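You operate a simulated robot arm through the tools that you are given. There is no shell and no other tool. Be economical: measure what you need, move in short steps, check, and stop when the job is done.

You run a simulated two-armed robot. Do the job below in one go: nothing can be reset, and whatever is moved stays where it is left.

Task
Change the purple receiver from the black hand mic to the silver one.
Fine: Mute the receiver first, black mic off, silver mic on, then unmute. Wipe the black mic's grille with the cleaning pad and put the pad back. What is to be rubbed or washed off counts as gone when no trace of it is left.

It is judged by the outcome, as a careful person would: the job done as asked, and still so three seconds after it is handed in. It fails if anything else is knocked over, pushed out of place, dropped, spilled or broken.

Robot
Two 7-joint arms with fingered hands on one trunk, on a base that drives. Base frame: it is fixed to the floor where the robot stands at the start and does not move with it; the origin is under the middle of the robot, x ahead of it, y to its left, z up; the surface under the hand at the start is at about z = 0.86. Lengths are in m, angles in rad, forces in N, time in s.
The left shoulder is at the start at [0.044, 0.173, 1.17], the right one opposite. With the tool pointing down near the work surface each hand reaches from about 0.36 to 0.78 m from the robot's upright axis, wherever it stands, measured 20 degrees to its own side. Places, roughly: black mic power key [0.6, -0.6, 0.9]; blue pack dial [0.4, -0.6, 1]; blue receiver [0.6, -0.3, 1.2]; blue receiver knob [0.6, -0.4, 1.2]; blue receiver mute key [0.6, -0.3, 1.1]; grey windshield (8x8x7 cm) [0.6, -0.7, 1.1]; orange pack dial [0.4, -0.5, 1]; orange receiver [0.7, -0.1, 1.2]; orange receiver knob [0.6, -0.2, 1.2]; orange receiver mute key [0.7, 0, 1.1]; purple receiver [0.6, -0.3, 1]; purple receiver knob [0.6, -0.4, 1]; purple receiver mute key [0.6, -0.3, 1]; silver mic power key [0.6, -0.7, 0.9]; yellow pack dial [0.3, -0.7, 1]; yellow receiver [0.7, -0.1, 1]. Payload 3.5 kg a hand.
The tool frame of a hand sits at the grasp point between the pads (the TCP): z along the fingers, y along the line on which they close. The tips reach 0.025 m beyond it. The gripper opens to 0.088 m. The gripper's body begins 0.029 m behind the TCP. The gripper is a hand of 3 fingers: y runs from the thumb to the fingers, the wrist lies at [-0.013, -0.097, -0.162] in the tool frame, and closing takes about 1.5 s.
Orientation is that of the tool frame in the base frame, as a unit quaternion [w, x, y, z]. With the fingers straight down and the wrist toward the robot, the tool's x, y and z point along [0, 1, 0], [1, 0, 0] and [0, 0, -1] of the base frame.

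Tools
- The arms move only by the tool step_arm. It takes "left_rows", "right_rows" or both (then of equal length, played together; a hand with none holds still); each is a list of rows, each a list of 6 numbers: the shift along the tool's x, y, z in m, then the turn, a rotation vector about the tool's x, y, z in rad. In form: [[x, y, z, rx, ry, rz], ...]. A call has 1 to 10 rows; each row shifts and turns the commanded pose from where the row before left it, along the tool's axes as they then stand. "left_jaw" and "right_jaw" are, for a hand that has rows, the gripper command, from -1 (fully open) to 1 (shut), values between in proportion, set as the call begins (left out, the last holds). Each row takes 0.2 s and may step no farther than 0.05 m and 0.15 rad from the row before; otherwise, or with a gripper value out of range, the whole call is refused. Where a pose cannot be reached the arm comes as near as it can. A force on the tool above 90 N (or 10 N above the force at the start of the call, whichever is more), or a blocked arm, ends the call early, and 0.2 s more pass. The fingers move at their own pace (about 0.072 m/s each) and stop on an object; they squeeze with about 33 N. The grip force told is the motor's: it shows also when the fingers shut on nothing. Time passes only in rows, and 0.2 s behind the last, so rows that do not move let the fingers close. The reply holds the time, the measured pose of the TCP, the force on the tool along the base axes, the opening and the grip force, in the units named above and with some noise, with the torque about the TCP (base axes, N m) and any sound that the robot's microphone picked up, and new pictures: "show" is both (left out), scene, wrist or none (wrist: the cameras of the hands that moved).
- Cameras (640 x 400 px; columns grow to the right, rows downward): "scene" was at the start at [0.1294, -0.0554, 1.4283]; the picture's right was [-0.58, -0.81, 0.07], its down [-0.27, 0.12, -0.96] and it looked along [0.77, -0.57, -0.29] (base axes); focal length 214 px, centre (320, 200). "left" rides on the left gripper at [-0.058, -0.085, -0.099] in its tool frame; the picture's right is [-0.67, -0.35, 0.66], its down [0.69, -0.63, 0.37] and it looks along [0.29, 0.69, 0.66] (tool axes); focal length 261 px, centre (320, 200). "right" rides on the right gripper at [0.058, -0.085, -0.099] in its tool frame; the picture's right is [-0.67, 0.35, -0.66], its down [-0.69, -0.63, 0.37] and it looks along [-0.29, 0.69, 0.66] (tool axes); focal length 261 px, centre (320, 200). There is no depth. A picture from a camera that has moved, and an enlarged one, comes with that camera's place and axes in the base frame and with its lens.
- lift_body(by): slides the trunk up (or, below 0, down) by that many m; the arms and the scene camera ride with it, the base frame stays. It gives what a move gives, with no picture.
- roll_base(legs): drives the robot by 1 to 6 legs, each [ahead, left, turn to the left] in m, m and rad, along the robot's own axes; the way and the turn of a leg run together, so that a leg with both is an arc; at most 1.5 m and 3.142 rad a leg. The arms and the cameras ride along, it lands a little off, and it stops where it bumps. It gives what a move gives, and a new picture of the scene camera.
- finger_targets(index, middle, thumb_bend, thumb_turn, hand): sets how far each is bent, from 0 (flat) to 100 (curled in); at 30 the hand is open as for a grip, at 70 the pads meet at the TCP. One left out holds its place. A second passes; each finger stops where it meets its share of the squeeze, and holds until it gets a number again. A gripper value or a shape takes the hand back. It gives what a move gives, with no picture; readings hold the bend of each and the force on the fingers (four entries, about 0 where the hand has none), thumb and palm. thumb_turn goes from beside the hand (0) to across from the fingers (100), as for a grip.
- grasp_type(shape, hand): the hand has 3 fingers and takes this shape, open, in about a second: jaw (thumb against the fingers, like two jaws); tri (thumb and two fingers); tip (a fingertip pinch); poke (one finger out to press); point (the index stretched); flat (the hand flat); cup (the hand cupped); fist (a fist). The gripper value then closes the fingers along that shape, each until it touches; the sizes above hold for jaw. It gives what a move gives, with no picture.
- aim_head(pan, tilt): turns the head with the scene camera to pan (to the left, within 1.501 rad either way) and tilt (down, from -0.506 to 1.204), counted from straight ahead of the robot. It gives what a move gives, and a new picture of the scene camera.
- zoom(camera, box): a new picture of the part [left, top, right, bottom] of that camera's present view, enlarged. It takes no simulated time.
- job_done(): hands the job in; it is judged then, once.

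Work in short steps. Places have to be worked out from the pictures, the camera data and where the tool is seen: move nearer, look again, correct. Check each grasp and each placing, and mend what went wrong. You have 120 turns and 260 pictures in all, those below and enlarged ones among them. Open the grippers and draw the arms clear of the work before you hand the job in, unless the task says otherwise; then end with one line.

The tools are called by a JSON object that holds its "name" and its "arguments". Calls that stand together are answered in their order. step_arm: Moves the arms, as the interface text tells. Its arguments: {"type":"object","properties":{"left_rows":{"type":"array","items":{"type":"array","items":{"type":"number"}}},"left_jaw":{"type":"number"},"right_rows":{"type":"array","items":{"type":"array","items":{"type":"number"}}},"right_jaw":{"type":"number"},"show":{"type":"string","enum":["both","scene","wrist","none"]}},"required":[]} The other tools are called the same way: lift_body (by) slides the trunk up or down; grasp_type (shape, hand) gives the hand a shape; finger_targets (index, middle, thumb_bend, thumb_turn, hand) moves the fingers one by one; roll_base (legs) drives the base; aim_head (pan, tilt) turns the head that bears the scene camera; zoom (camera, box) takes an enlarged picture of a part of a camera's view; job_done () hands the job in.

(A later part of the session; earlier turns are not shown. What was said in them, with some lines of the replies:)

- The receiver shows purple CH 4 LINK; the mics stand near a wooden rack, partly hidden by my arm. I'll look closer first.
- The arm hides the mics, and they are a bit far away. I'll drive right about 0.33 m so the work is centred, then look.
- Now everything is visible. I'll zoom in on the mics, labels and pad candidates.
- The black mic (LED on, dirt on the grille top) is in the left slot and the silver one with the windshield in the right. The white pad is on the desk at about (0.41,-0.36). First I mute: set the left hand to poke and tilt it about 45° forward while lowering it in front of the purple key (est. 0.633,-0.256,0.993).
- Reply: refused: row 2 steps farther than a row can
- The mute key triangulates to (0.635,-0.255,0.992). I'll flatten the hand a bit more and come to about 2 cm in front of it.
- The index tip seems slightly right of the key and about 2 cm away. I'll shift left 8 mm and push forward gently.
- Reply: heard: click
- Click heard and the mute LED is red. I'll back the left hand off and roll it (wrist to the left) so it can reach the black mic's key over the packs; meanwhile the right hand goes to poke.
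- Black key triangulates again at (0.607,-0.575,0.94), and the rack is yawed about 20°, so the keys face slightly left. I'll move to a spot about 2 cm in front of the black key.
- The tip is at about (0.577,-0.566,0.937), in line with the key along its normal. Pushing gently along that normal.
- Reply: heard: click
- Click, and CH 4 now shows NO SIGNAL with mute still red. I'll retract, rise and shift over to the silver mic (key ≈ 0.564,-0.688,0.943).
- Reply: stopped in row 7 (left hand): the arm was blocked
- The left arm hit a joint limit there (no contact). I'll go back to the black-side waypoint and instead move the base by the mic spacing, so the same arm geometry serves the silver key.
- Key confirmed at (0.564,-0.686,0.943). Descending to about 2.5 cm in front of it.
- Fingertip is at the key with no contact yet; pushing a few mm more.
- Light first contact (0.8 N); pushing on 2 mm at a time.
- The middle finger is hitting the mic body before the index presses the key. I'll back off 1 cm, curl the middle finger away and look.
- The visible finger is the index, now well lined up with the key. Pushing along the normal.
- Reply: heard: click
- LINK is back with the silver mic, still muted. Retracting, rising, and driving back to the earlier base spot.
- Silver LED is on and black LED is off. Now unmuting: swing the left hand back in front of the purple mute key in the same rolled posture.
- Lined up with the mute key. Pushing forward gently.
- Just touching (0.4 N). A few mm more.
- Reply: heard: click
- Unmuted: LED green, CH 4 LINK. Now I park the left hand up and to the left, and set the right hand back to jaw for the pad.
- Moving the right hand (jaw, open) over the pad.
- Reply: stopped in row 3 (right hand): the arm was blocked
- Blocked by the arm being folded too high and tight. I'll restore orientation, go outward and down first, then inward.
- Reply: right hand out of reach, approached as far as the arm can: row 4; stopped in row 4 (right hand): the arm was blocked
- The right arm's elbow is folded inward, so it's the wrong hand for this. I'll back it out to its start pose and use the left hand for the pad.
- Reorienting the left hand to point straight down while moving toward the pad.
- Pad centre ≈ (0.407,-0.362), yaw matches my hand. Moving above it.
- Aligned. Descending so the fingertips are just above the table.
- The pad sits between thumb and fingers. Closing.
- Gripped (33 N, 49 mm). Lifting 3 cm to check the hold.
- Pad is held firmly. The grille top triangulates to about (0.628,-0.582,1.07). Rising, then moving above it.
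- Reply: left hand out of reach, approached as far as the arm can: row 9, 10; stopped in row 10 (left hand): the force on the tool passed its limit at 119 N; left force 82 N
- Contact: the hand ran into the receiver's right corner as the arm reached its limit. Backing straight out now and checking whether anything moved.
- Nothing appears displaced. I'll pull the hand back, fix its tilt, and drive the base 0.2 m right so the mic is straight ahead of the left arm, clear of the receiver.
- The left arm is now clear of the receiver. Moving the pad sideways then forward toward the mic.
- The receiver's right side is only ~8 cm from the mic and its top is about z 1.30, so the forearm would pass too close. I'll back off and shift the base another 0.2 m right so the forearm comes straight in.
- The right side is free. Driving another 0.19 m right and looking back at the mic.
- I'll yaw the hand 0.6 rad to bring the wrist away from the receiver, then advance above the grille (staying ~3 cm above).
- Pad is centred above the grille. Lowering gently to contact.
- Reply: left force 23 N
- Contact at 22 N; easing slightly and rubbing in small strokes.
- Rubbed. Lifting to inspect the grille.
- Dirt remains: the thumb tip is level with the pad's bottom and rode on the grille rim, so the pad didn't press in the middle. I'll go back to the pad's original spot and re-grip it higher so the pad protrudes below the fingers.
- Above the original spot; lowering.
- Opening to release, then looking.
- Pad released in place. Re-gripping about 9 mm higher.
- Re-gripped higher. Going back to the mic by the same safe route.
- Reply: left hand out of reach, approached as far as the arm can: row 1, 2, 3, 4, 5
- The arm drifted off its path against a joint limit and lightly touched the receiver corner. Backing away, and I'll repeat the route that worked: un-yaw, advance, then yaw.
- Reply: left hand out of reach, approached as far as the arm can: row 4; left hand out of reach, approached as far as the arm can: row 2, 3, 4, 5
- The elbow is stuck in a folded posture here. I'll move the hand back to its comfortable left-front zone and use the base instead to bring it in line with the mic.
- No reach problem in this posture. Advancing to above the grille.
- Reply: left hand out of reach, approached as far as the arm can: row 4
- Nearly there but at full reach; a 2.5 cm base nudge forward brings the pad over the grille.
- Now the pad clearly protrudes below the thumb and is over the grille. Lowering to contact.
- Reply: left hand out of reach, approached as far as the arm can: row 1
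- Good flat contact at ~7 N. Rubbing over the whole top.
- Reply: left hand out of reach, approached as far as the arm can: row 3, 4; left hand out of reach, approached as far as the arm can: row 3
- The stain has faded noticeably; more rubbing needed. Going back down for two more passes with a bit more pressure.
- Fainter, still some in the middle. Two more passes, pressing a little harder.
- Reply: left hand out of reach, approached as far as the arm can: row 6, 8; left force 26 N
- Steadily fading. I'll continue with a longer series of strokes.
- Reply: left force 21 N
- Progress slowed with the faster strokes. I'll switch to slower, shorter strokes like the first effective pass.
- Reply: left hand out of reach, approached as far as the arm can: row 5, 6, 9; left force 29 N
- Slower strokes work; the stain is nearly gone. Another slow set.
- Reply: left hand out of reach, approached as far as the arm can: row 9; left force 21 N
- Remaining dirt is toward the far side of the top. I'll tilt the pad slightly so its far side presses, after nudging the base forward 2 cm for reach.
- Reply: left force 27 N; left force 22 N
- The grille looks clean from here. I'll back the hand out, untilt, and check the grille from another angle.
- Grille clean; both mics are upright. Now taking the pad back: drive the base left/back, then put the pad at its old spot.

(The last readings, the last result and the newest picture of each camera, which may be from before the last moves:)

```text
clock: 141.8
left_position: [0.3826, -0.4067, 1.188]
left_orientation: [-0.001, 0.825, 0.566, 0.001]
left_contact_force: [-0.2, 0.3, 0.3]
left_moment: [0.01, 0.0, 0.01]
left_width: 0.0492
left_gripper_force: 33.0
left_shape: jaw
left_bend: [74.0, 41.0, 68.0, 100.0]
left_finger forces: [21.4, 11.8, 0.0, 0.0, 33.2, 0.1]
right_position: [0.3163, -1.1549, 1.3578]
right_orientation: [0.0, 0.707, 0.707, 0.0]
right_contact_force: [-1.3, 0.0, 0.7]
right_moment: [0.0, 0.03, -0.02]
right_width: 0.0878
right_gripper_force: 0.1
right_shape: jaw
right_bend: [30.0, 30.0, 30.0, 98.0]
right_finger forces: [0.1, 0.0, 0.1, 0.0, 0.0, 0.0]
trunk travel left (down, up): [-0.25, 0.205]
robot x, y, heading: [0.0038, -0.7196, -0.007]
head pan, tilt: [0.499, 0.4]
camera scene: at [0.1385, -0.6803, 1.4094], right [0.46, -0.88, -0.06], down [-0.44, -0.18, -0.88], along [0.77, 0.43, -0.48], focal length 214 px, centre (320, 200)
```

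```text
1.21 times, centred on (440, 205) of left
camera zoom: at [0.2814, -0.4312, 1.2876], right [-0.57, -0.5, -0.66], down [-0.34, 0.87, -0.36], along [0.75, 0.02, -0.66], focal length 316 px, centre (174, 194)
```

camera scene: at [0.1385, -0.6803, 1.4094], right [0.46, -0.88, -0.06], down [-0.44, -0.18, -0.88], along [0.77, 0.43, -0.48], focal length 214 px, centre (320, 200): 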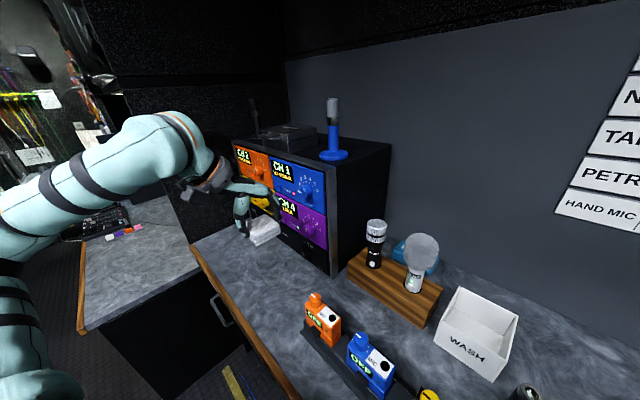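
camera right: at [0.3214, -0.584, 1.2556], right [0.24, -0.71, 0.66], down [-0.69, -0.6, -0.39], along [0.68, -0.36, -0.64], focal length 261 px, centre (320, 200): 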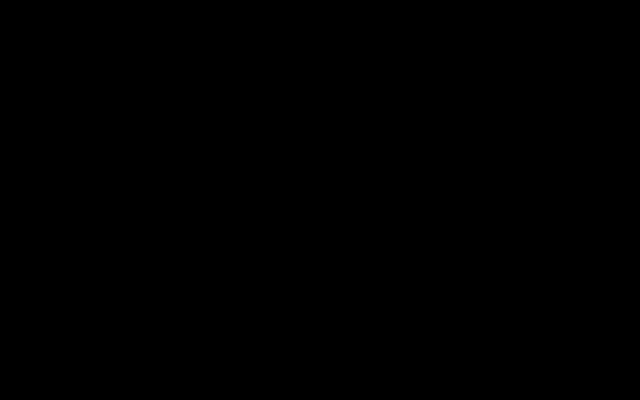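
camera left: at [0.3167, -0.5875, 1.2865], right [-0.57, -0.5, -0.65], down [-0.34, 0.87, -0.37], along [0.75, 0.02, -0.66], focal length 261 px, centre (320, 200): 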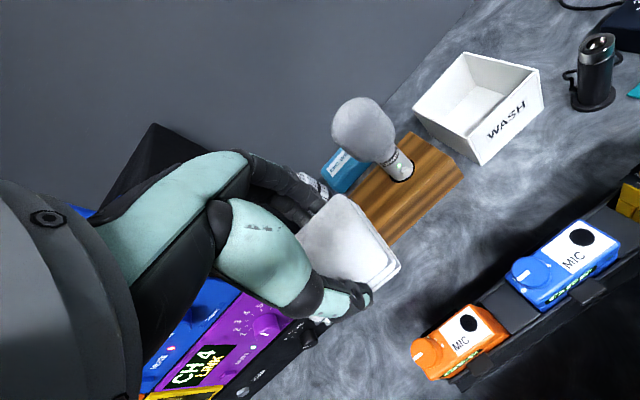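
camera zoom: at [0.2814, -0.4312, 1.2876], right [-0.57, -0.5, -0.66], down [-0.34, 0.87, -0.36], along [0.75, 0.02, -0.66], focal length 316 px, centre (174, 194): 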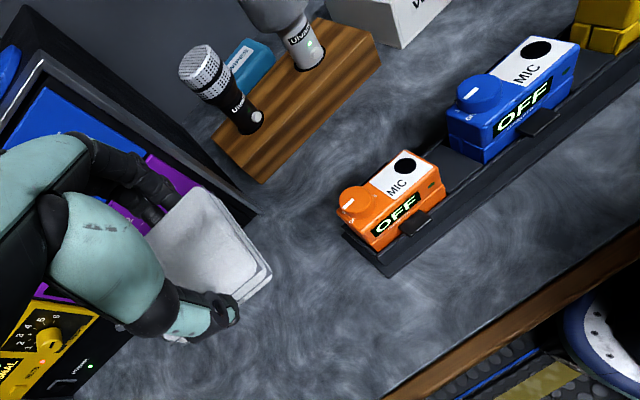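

{"name": "zoom", "arguments": {"camera": "left", "box": [320, 70, 400, 150]}}

{"name": "step_arm", "arguments": {"left_rows": [[0.023, 0.0, 0.04, 0, 0, 0], [0.0228, 0, 0.05, 0, 0, 0], [0, 0, 0.05, 0, 0, 0], [0, 0, 0.05, 0, 0, 0], [0, 0, 0.04, 0, 0, 0], [0, 0, 0.03, 0, 0, 0]], "show": "wrist"}}

```text
5.00 times, centred on (360, 110) of left
camera zoom: at [0.2814, -0.4312, 1.2876], right [-0.57, -0.5, -0.66], down [-0.34, 0.87, -0.36], along [0.75, 0.02, -0.66], focal length 1303 px, centre (120, 650)
```

zoom: 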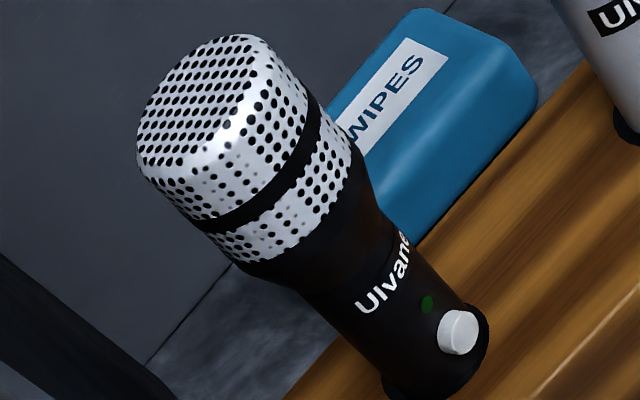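

```text
refused: row 2 steps farther than a row can; nothing moved
```

The grille is spotless. Lowering the pad over its spot.

{"name": "step_arm", "arguments": {"left_rows": [[0.023, 0.001, 0.04, 0, 0, 0], [0.0227, 0.0016, 0.04, 0, 0, 0], [0, 0, 0.05, 0, 0, 0], [0, 0, 0.05, 0, 0, 0], [0, 0, 0.05, 0, 0, 0], [0, 0, 0.04, 0, 0, 0]], "show": "wrist"}}

```text
clock: 143.2
left_position: [0.4016, -0.3625, 0.9147]
left_orientation: [0.0, 0.825, 0.565, -0.002]
left_contact_force: [0.2, 0.1, -0.2]
left_moment: [0.0, -0.01, -0.03]
left_width: 0.049
left_gripper_force: 32.7
left_shape: jaw
left_bend: [74.0, 41.0, 68.0, 100.0]
left_finger forces: [21.3, 11.7, 0.1, 0.0, 33.0, 0.1]
right_position: [0.3164, -1.1506, 1.359]
right_orientation: [0.001, 0.706, 0.708, 0.0]
right_contact_force: [-0.7, 0.5, -0.3]
right_moment: [0.0, 0.0, 0.02]
right_width: 0.0878
right_gripper_force: 0.2
right_shape: jaw
right_bend: [30.0, 30.0, 30.0, 98.0]
right_finger forces: [0.1, 0.0, 0.0, 0.0, 0.1, 0.0]
trunk travel left (down, up): [-0.25, 0.205]
robot x, y, heading: [0.0049, -0.722, -0.016]
head pan, tilt: [0.499, 0.4]
camera left: at [0.3016, -0.3863, 1.0153], right [-0.57, -0.5, -0.65], down [-0.34, 0.87, -0.37], along [0.75, 0.02, -0.66], focal length 261 px, centre (320, 200)
```

left: 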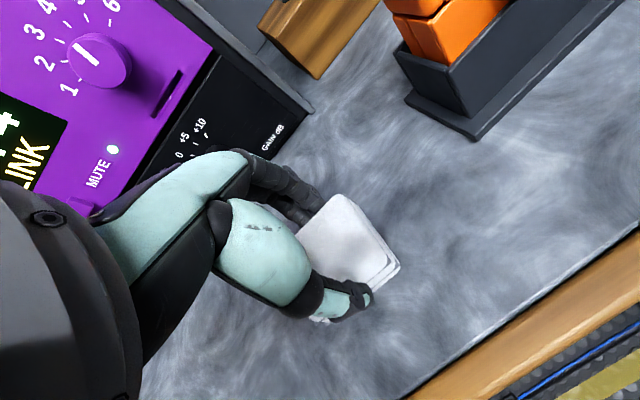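

{"name": "step_arm", "arguments": {"left_rows": [[-0.002, 0, 0.008, 0, 0, 0], [0, 0, 0.003, 0, 0, 0], [0, 0, 0.0015, 0, 0, 0]], "show": "none"}}

```text
clock: 143.9
left_position: [0.4008, -0.3652, 0.9047]
left_orientation: [-0.001, 0.826, 0.564, -0.001]
left_contact_force: [0.2, 0.1, 0.0]
left_moment: [0.04, 0.03, -0.01]
left_width: 0.049
left_gripper_force: 32.8
left_shape: jaw
left_bend: [74.0, 41.0, 68.0, 100.0]
left_finger forces: [21.3, 11.7, 0.0, 0.0, 33.0, 0.1]
right_position: [0.3163, -1.1515, 1.3592]
right_orientation: [0.001, 0.706, 0.708, 0.0]
right_contact_force: [-0.6, -0.3, 0.6]
right_moment: [0.0, 0.02, 0.03]
right_width: 0.0882
right_gripper_force: 0.0
right_shape: jaw
right_bend: [30.0, 30.0, 30.0, 98.0]
right_finger forces: [0.0, 0.0, 0.0, 0.0, 0.0, 0.0]
trunk travel left (down, up): [-0.25, 0.205]
robot x, y, heading: [0.0043, -0.7209, -0.011]
head pan, tilt: [0.499, 0.4]
```

{"name": "step_arm", "arguments": {"left_rows": [[0, 0, 0.002, 0, 0, 0], [0, 0, 0.0015, 0, 0, 0], [0, 0, 0.0012, 0, 0, 0]], "show": "none"}}

```text
clock: 144.8
left_position: [0.4009, -0.3654, 0.8992]
left_orientation: [-0.001, 0.825, 0.566, 0.0]
left_contact_force: [-0.7, 0.6, -0.1]
left_moment: [0.0, 0.01, -0.01]
left_width: 0.0487
left_gripper_force: 32.7
left_shape: jaw
left_bend: [74.0, 41.0, 68.0, 100.0]
left_finger forces: [21.4, 11.8, 0.0, 0.0, 33.0, 0.0]
right_position: [0.3172, -1.1501, 1.3591]
right_orientation: [0.0, 0.706, 0.708, 0.0]
right_contact_force: [0.1, 0.7, -0.1]
right_moment: [-0.02, 0.01, 0.0]
right_width: 0.0878
right_gripper_force: 0.1
right_shape: jaw
right_bend: [30.0, 30.0, 30.0, 98.0]
right_finger forces: [0.0, 0.1, 0.1, 0.0, 0.0, 0.0]
trunk travel left (down, up): [-0.25, 0.205]
robot x, y, heading: [0.0047, -0.7167, -0.014]
head pan, tilt: [0.499, 0.4]
```

No contact yet; a couple of mm more.

{"name": "step_arm", "arguments": {"left_rows": [[0, 0, 0.0015, 0, 0, 0], [0, 0, 0.0012, 0, 0, 0]], "show": "none"}}

```text
clock: 145.3
left_position: [0.401, -0.3665, 0.8983]
left_orientation: [0.001, 0.825, 0.566, 0.001]
left_contact_force: [0.5, 0.5, 3.6]
left_moment: [0.02, 0.14, -0.01]
left_width: 0.0488
left_gripper_force: 32.6
left_shape: jaw
left_bend: [74.0, 41.0, 68.0, 100.0]
left_finger forces: [21.3, 12.0, 0.1, 0.0, 33.0, 0.0]
right_position: [0.3155, -1.152, 1.3594]
right_orientation: [0.001, 0.706, 0.708, 0.001]
right_contact_force: [0.0, -0.3, 0.1]
right_moment: [0.0, -0.01, 0.01]
right_width: 0.0876
right_gripper_force: 0.1
right_shape: jaw
right_bend: [30.0, 30.0, 30.0, 98.0]
right_finger forces: [0.0, 0.1, 0.1, 0.1, 0.0, 0.0]
trunk travel left (down, up): [-0.25, 0.205]
robot x, y, heading: [0.0043, -0.7178, -0.013]
head pan, tilt: [0.499, 0.4]
```

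Touchdown (3.6 N). Opening and rising straight up.

{"name": "step_arm", "arguments": {"left_rows": [[0, 0, 0, 0, 0, 0], [0, 0, 0, 0, 0, 0], [0, 0, 0, 0, 0, 0], [0, 0, 0, 0, 0, 0], [0, 0, 0, 0, 0, 0], [0, 0, -0.03, 0, 0, 0], [0, 0, -0.04, 0, 0, 0], [0, 0, -0.05, 0, 0, 0], [0, 0, -0.05, 0, 0, 0], [0, 0, -0.05, 0, 0, 0]], "left_jaw": -1, "show": "wrist"}}

```text
clock: 147.6
left_position: [0.3987, -0.3668, 1.1176]
left_orientation: [0.001, 0.824, 0.566, 0.0]
left_contact_force: [0.0, 0.4, -0.4]
left_moment: [0.0, 0.03, 0.0]
left_width: 0.0877
left_gripper_force: 0.1
left_shape: jaw
left_bend: [30.0, 30.0, 30.0, 98.0]
left_finger forces: [0.0, 0.0, 0.0, 0.0, 0.0, 0.0]
right_position: [0.3152, -1.1518, 1.3589]
right_orientation: [0.001, 0.706, 0.708, 0.0]
right_contact_force: [0.5, -0.9, 0.2]
right_moment: [0.02, 0.01, 0.01]
right_width: 0.0878
right_gripper_force: 0.0
right_shape: jaw
right_bend: [30.0, 30.0, 30.0, 98.0]
right_finger forces: [0.0, 0.0, 0.1, 0.0, 0.0, 0.0]
trunk travel left (down, up): [-0.25, 0.205]
robot x, y, heading: [0.0054, -0.717, -0.013]
head pan, tilt: [0.499, 0.4]
camera left: at [0.2982, -0.391, 1.2171], right [-0.57, -0.5, -0.66], down [-0.34, 0.87, -0.37], along [0.75, 0.02, -0.66], focal length 261 px, centre (320, 200)
```

left: 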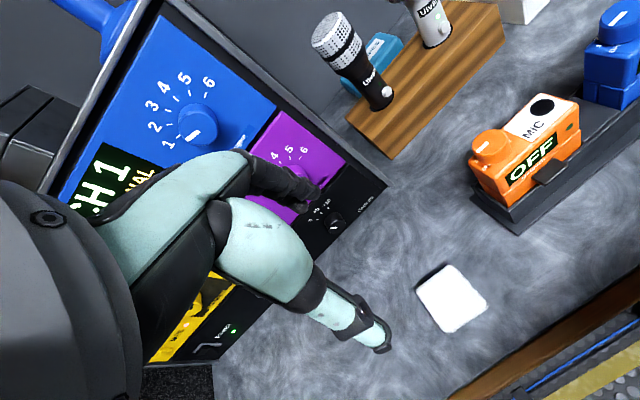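

Pad is back in place. I'll raise the arm, drive back to the earlier viewpoint and compare everything.

{"name": "step_arm", "arguments": {"left_rows": [[0, -0.02, -0.04, 0, 0, 0], [0, -0.02, -0.04, 0, 0, 0], [0, 0, -0.04, 0, 0, 0], [0, 0, -0.04, 0, 0, 0]], "show": "none"}}

{"name": "roll_base", "arguments": {"legs": [[0, 0.388, 0]]}}

{"name": "aim_head", "arguments": {"pan": -0.3, "tilt": 0.5}}

{"name": "zoom", "arguments": {"camera": "scene", "box": [60, 60, 330, 260]}}

{"name": "zoom", "arguments": {"camera": "scene", "box": [300, 160, 480, 280]}}

```text
clock: 148.6
left_position: [0.3619, -0.3511, 1.2798]
left_orientation: [0.0, 0.825, 0.566, 0.001]
left_contact_force: [-0.1, 0.7, 0.3]
left_moment: [0.01, -0.01, -0.01]
left_width: 0.0876
left_gripper_force: 0.0
left_shape: jaw
left_bend: [30.0, 30.0, 30.0, 98.0]
left_finger forces: [0.0, 0.1, 0.1, 0.0, 0.1, 0.0]
right_position: [0.3157, -1.1505, 1.3577]
right_orientation: [0.001, 0.706, 0.708, -0.001]
right_contact_force: [0.3, -0.1, 0.0]
right_moment: [0.01, -0.01, 0.03]
right_width: 0.088
right_gripper_force: 0.0
right_shape: jaw
right_bend: [30.0, 30.0, 30.0, 98.0]
right_finger forces: [0.1, 0.0, 0.0, 0.0, 0.1, 0.0]
trunk travel left (down, up): [-0.25, 0.205]
robot x, y, heading: [0.0035, -0.7227, -0.007]
head pan, tilt: [0.499, 0.4]
```

```text
clock: 151.0
left_position: [0.3705, 0.0364, 1.279]
left_orientation: [0.0, 0.825, 0.565, 0.0]
left_contact_force: [-0.2, 0.8, -0.6]
left_moment: [0.02, 0.0, -0.01]
left_width: 0.0879
left_gripper_force: 0.2
left_shape: jaw
left_bend: [30.0, 30.0, 30.0, 98.0]
left_finger forces: [0.0, 0.0, 0.1, 0.0, 0.0, 0.0]
right_position: [0.3197, -0.765, 1.3579]
right_orientation: [0.0, 0.708, 0.706, 0.001]
right_contact_force: [0.4, -0.5, 0.1]
right_moment: [-0.03, -0.02, -0.02]
right_width: 0.0879
right_gripper_force: 0.1
right_shape: jaw
right_bend: [30.0, 30.0, 30.0, 98.0]
right_finger forces: [0.1, 0.0, 0.1, 0.0, 0.0, 0.0]
trunk travel left (down, up): [-0.25, 0.205]
robot x, y, heading: [0.0111, -0.3346, -0.015]
head pan, tilt: [0.499, 0.4]
camera scene: at [0.1441, -0.2899, 1.4094], right [0.46, -0.89, -0.05], down [-0.45, -0.18, -0.88], along [0.77, 0.43, -0.48], focal length 214 px, centre (320, 200)
```

scene: 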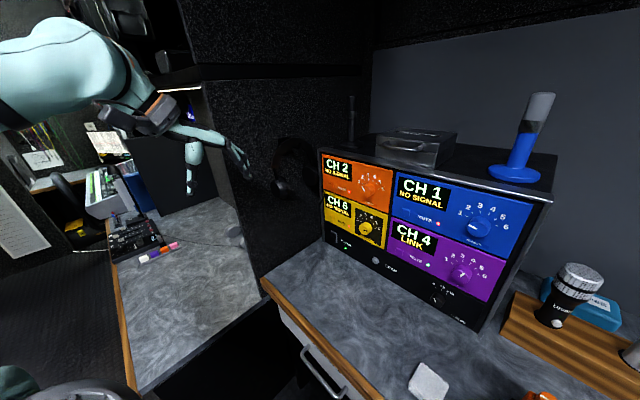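

```text
clock: 152.1
left_position: [0.37, 0.037, 1.2794]
left_orientation: [0.0, 0.826, 0.564, 0.0]
left_contact_force: [0.2, 0.4, -0.5]
left_moment: [0.0, 0.02, 0.01]
left_width: 0.0878
left_gripper_force: 0.1
left_shape: jaw
left_bend: [30.0, 30.0, 30.0, 98.0]
left_finger forces: [0.0, 0.1, 0.0, 0.1, 0.1, 0.0]
right_position: [0.3201, -0.7638, 1.3587]
right_orientation: [0.0, 0.709, 0.706, 0.0]
right_contact_force: [0.1, -0.3, -0.4]
right_moment: [-0.01, 0.0, -0.01]
right_width: 0.0878
right_gripper_force: 0.0
right_shape: jaw
right_bend: [30.0, 30.0, 30.0, 98.0]
right_finger forces: [0.0, 0.0, 0.1, 0.1, 0.0, 0.0]
trunk travel left (down, up): [-0.25, 0.205]
robot x, y, heading: [0.0053, -0.3289, -0.016]
head pan, tilt: [-0.3, 0.499]
camera scene: at [0.1475, -0.3601, 1.3996], right [-0.31, -0.95, 0.03], down [-0.55, 0.15, -0.82], along [0.78, -0.27, -0.57], focal length 214 px, centre (320, 200)
```

scene: 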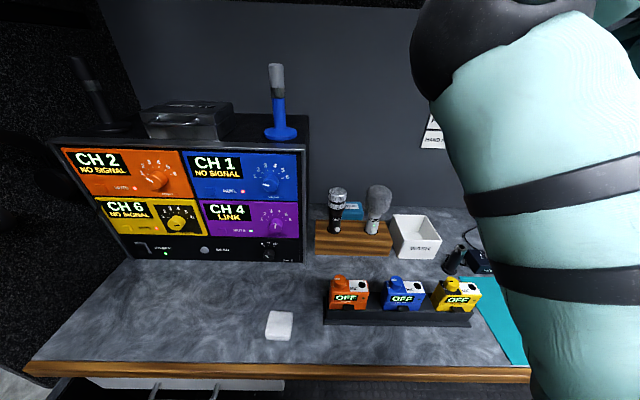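

```text
2.00 times, centred on (195, 160) of scene
camera zoom: at [0.1475, -0.3601, 1.3996], right [-0.31, -0.95, 0.03], down [-0.55, 0.15, -0.82], along [0.78, -0.27, -0.57], focal length 429 px, centre (570, 280)
```

zoom: 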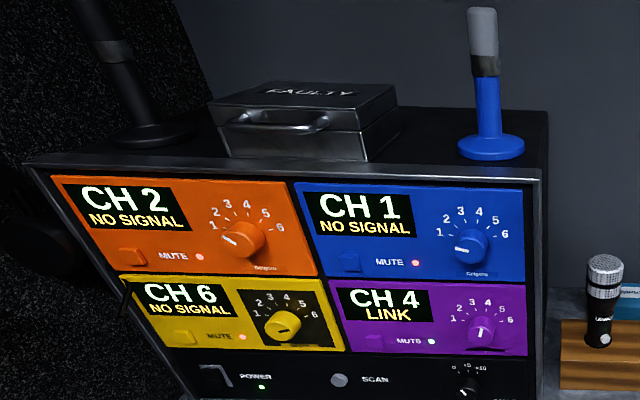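

```text
3.33 times, centred on (390, 220) of scene
camera zoom: at [0.1475, -0.3601, 1.3996], right [-0.31, -0.95, 0.03], down [-0.55, 0.15, -0.82], along [0.78, -0.27, -0.57], focal length 715 px, centre (87, 133)
```

zoom: 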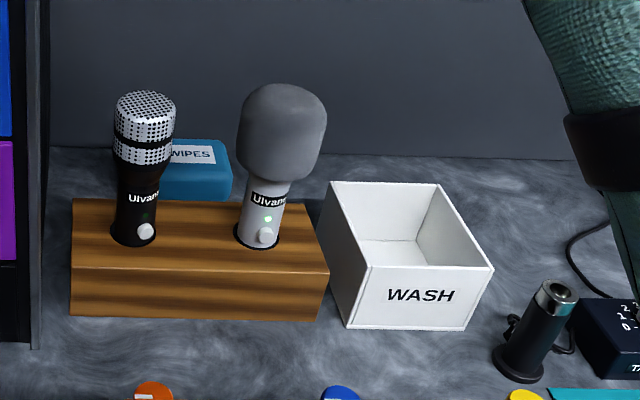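

CH 4 shows LINK with its mute LED green. The silver mic's LED is on and the black mic's is off. The grille is clean, the pad is back at about (0.404,-0.362), and nothing else has shifted. The grippers are open and the arms are clear, so I'm handing in.

{"name": "job_done", "arguments": {}}

```text
The job is handed in.
```

The purple receiver (CH 4) is now linked to the silver mic and unmuted, the black mic is off, its grille is wiped clean, and the pad is back in its place; the left hand bumped the blue and purple receiver housing twice on the way, once hard (119 N), but nothing looked moved.
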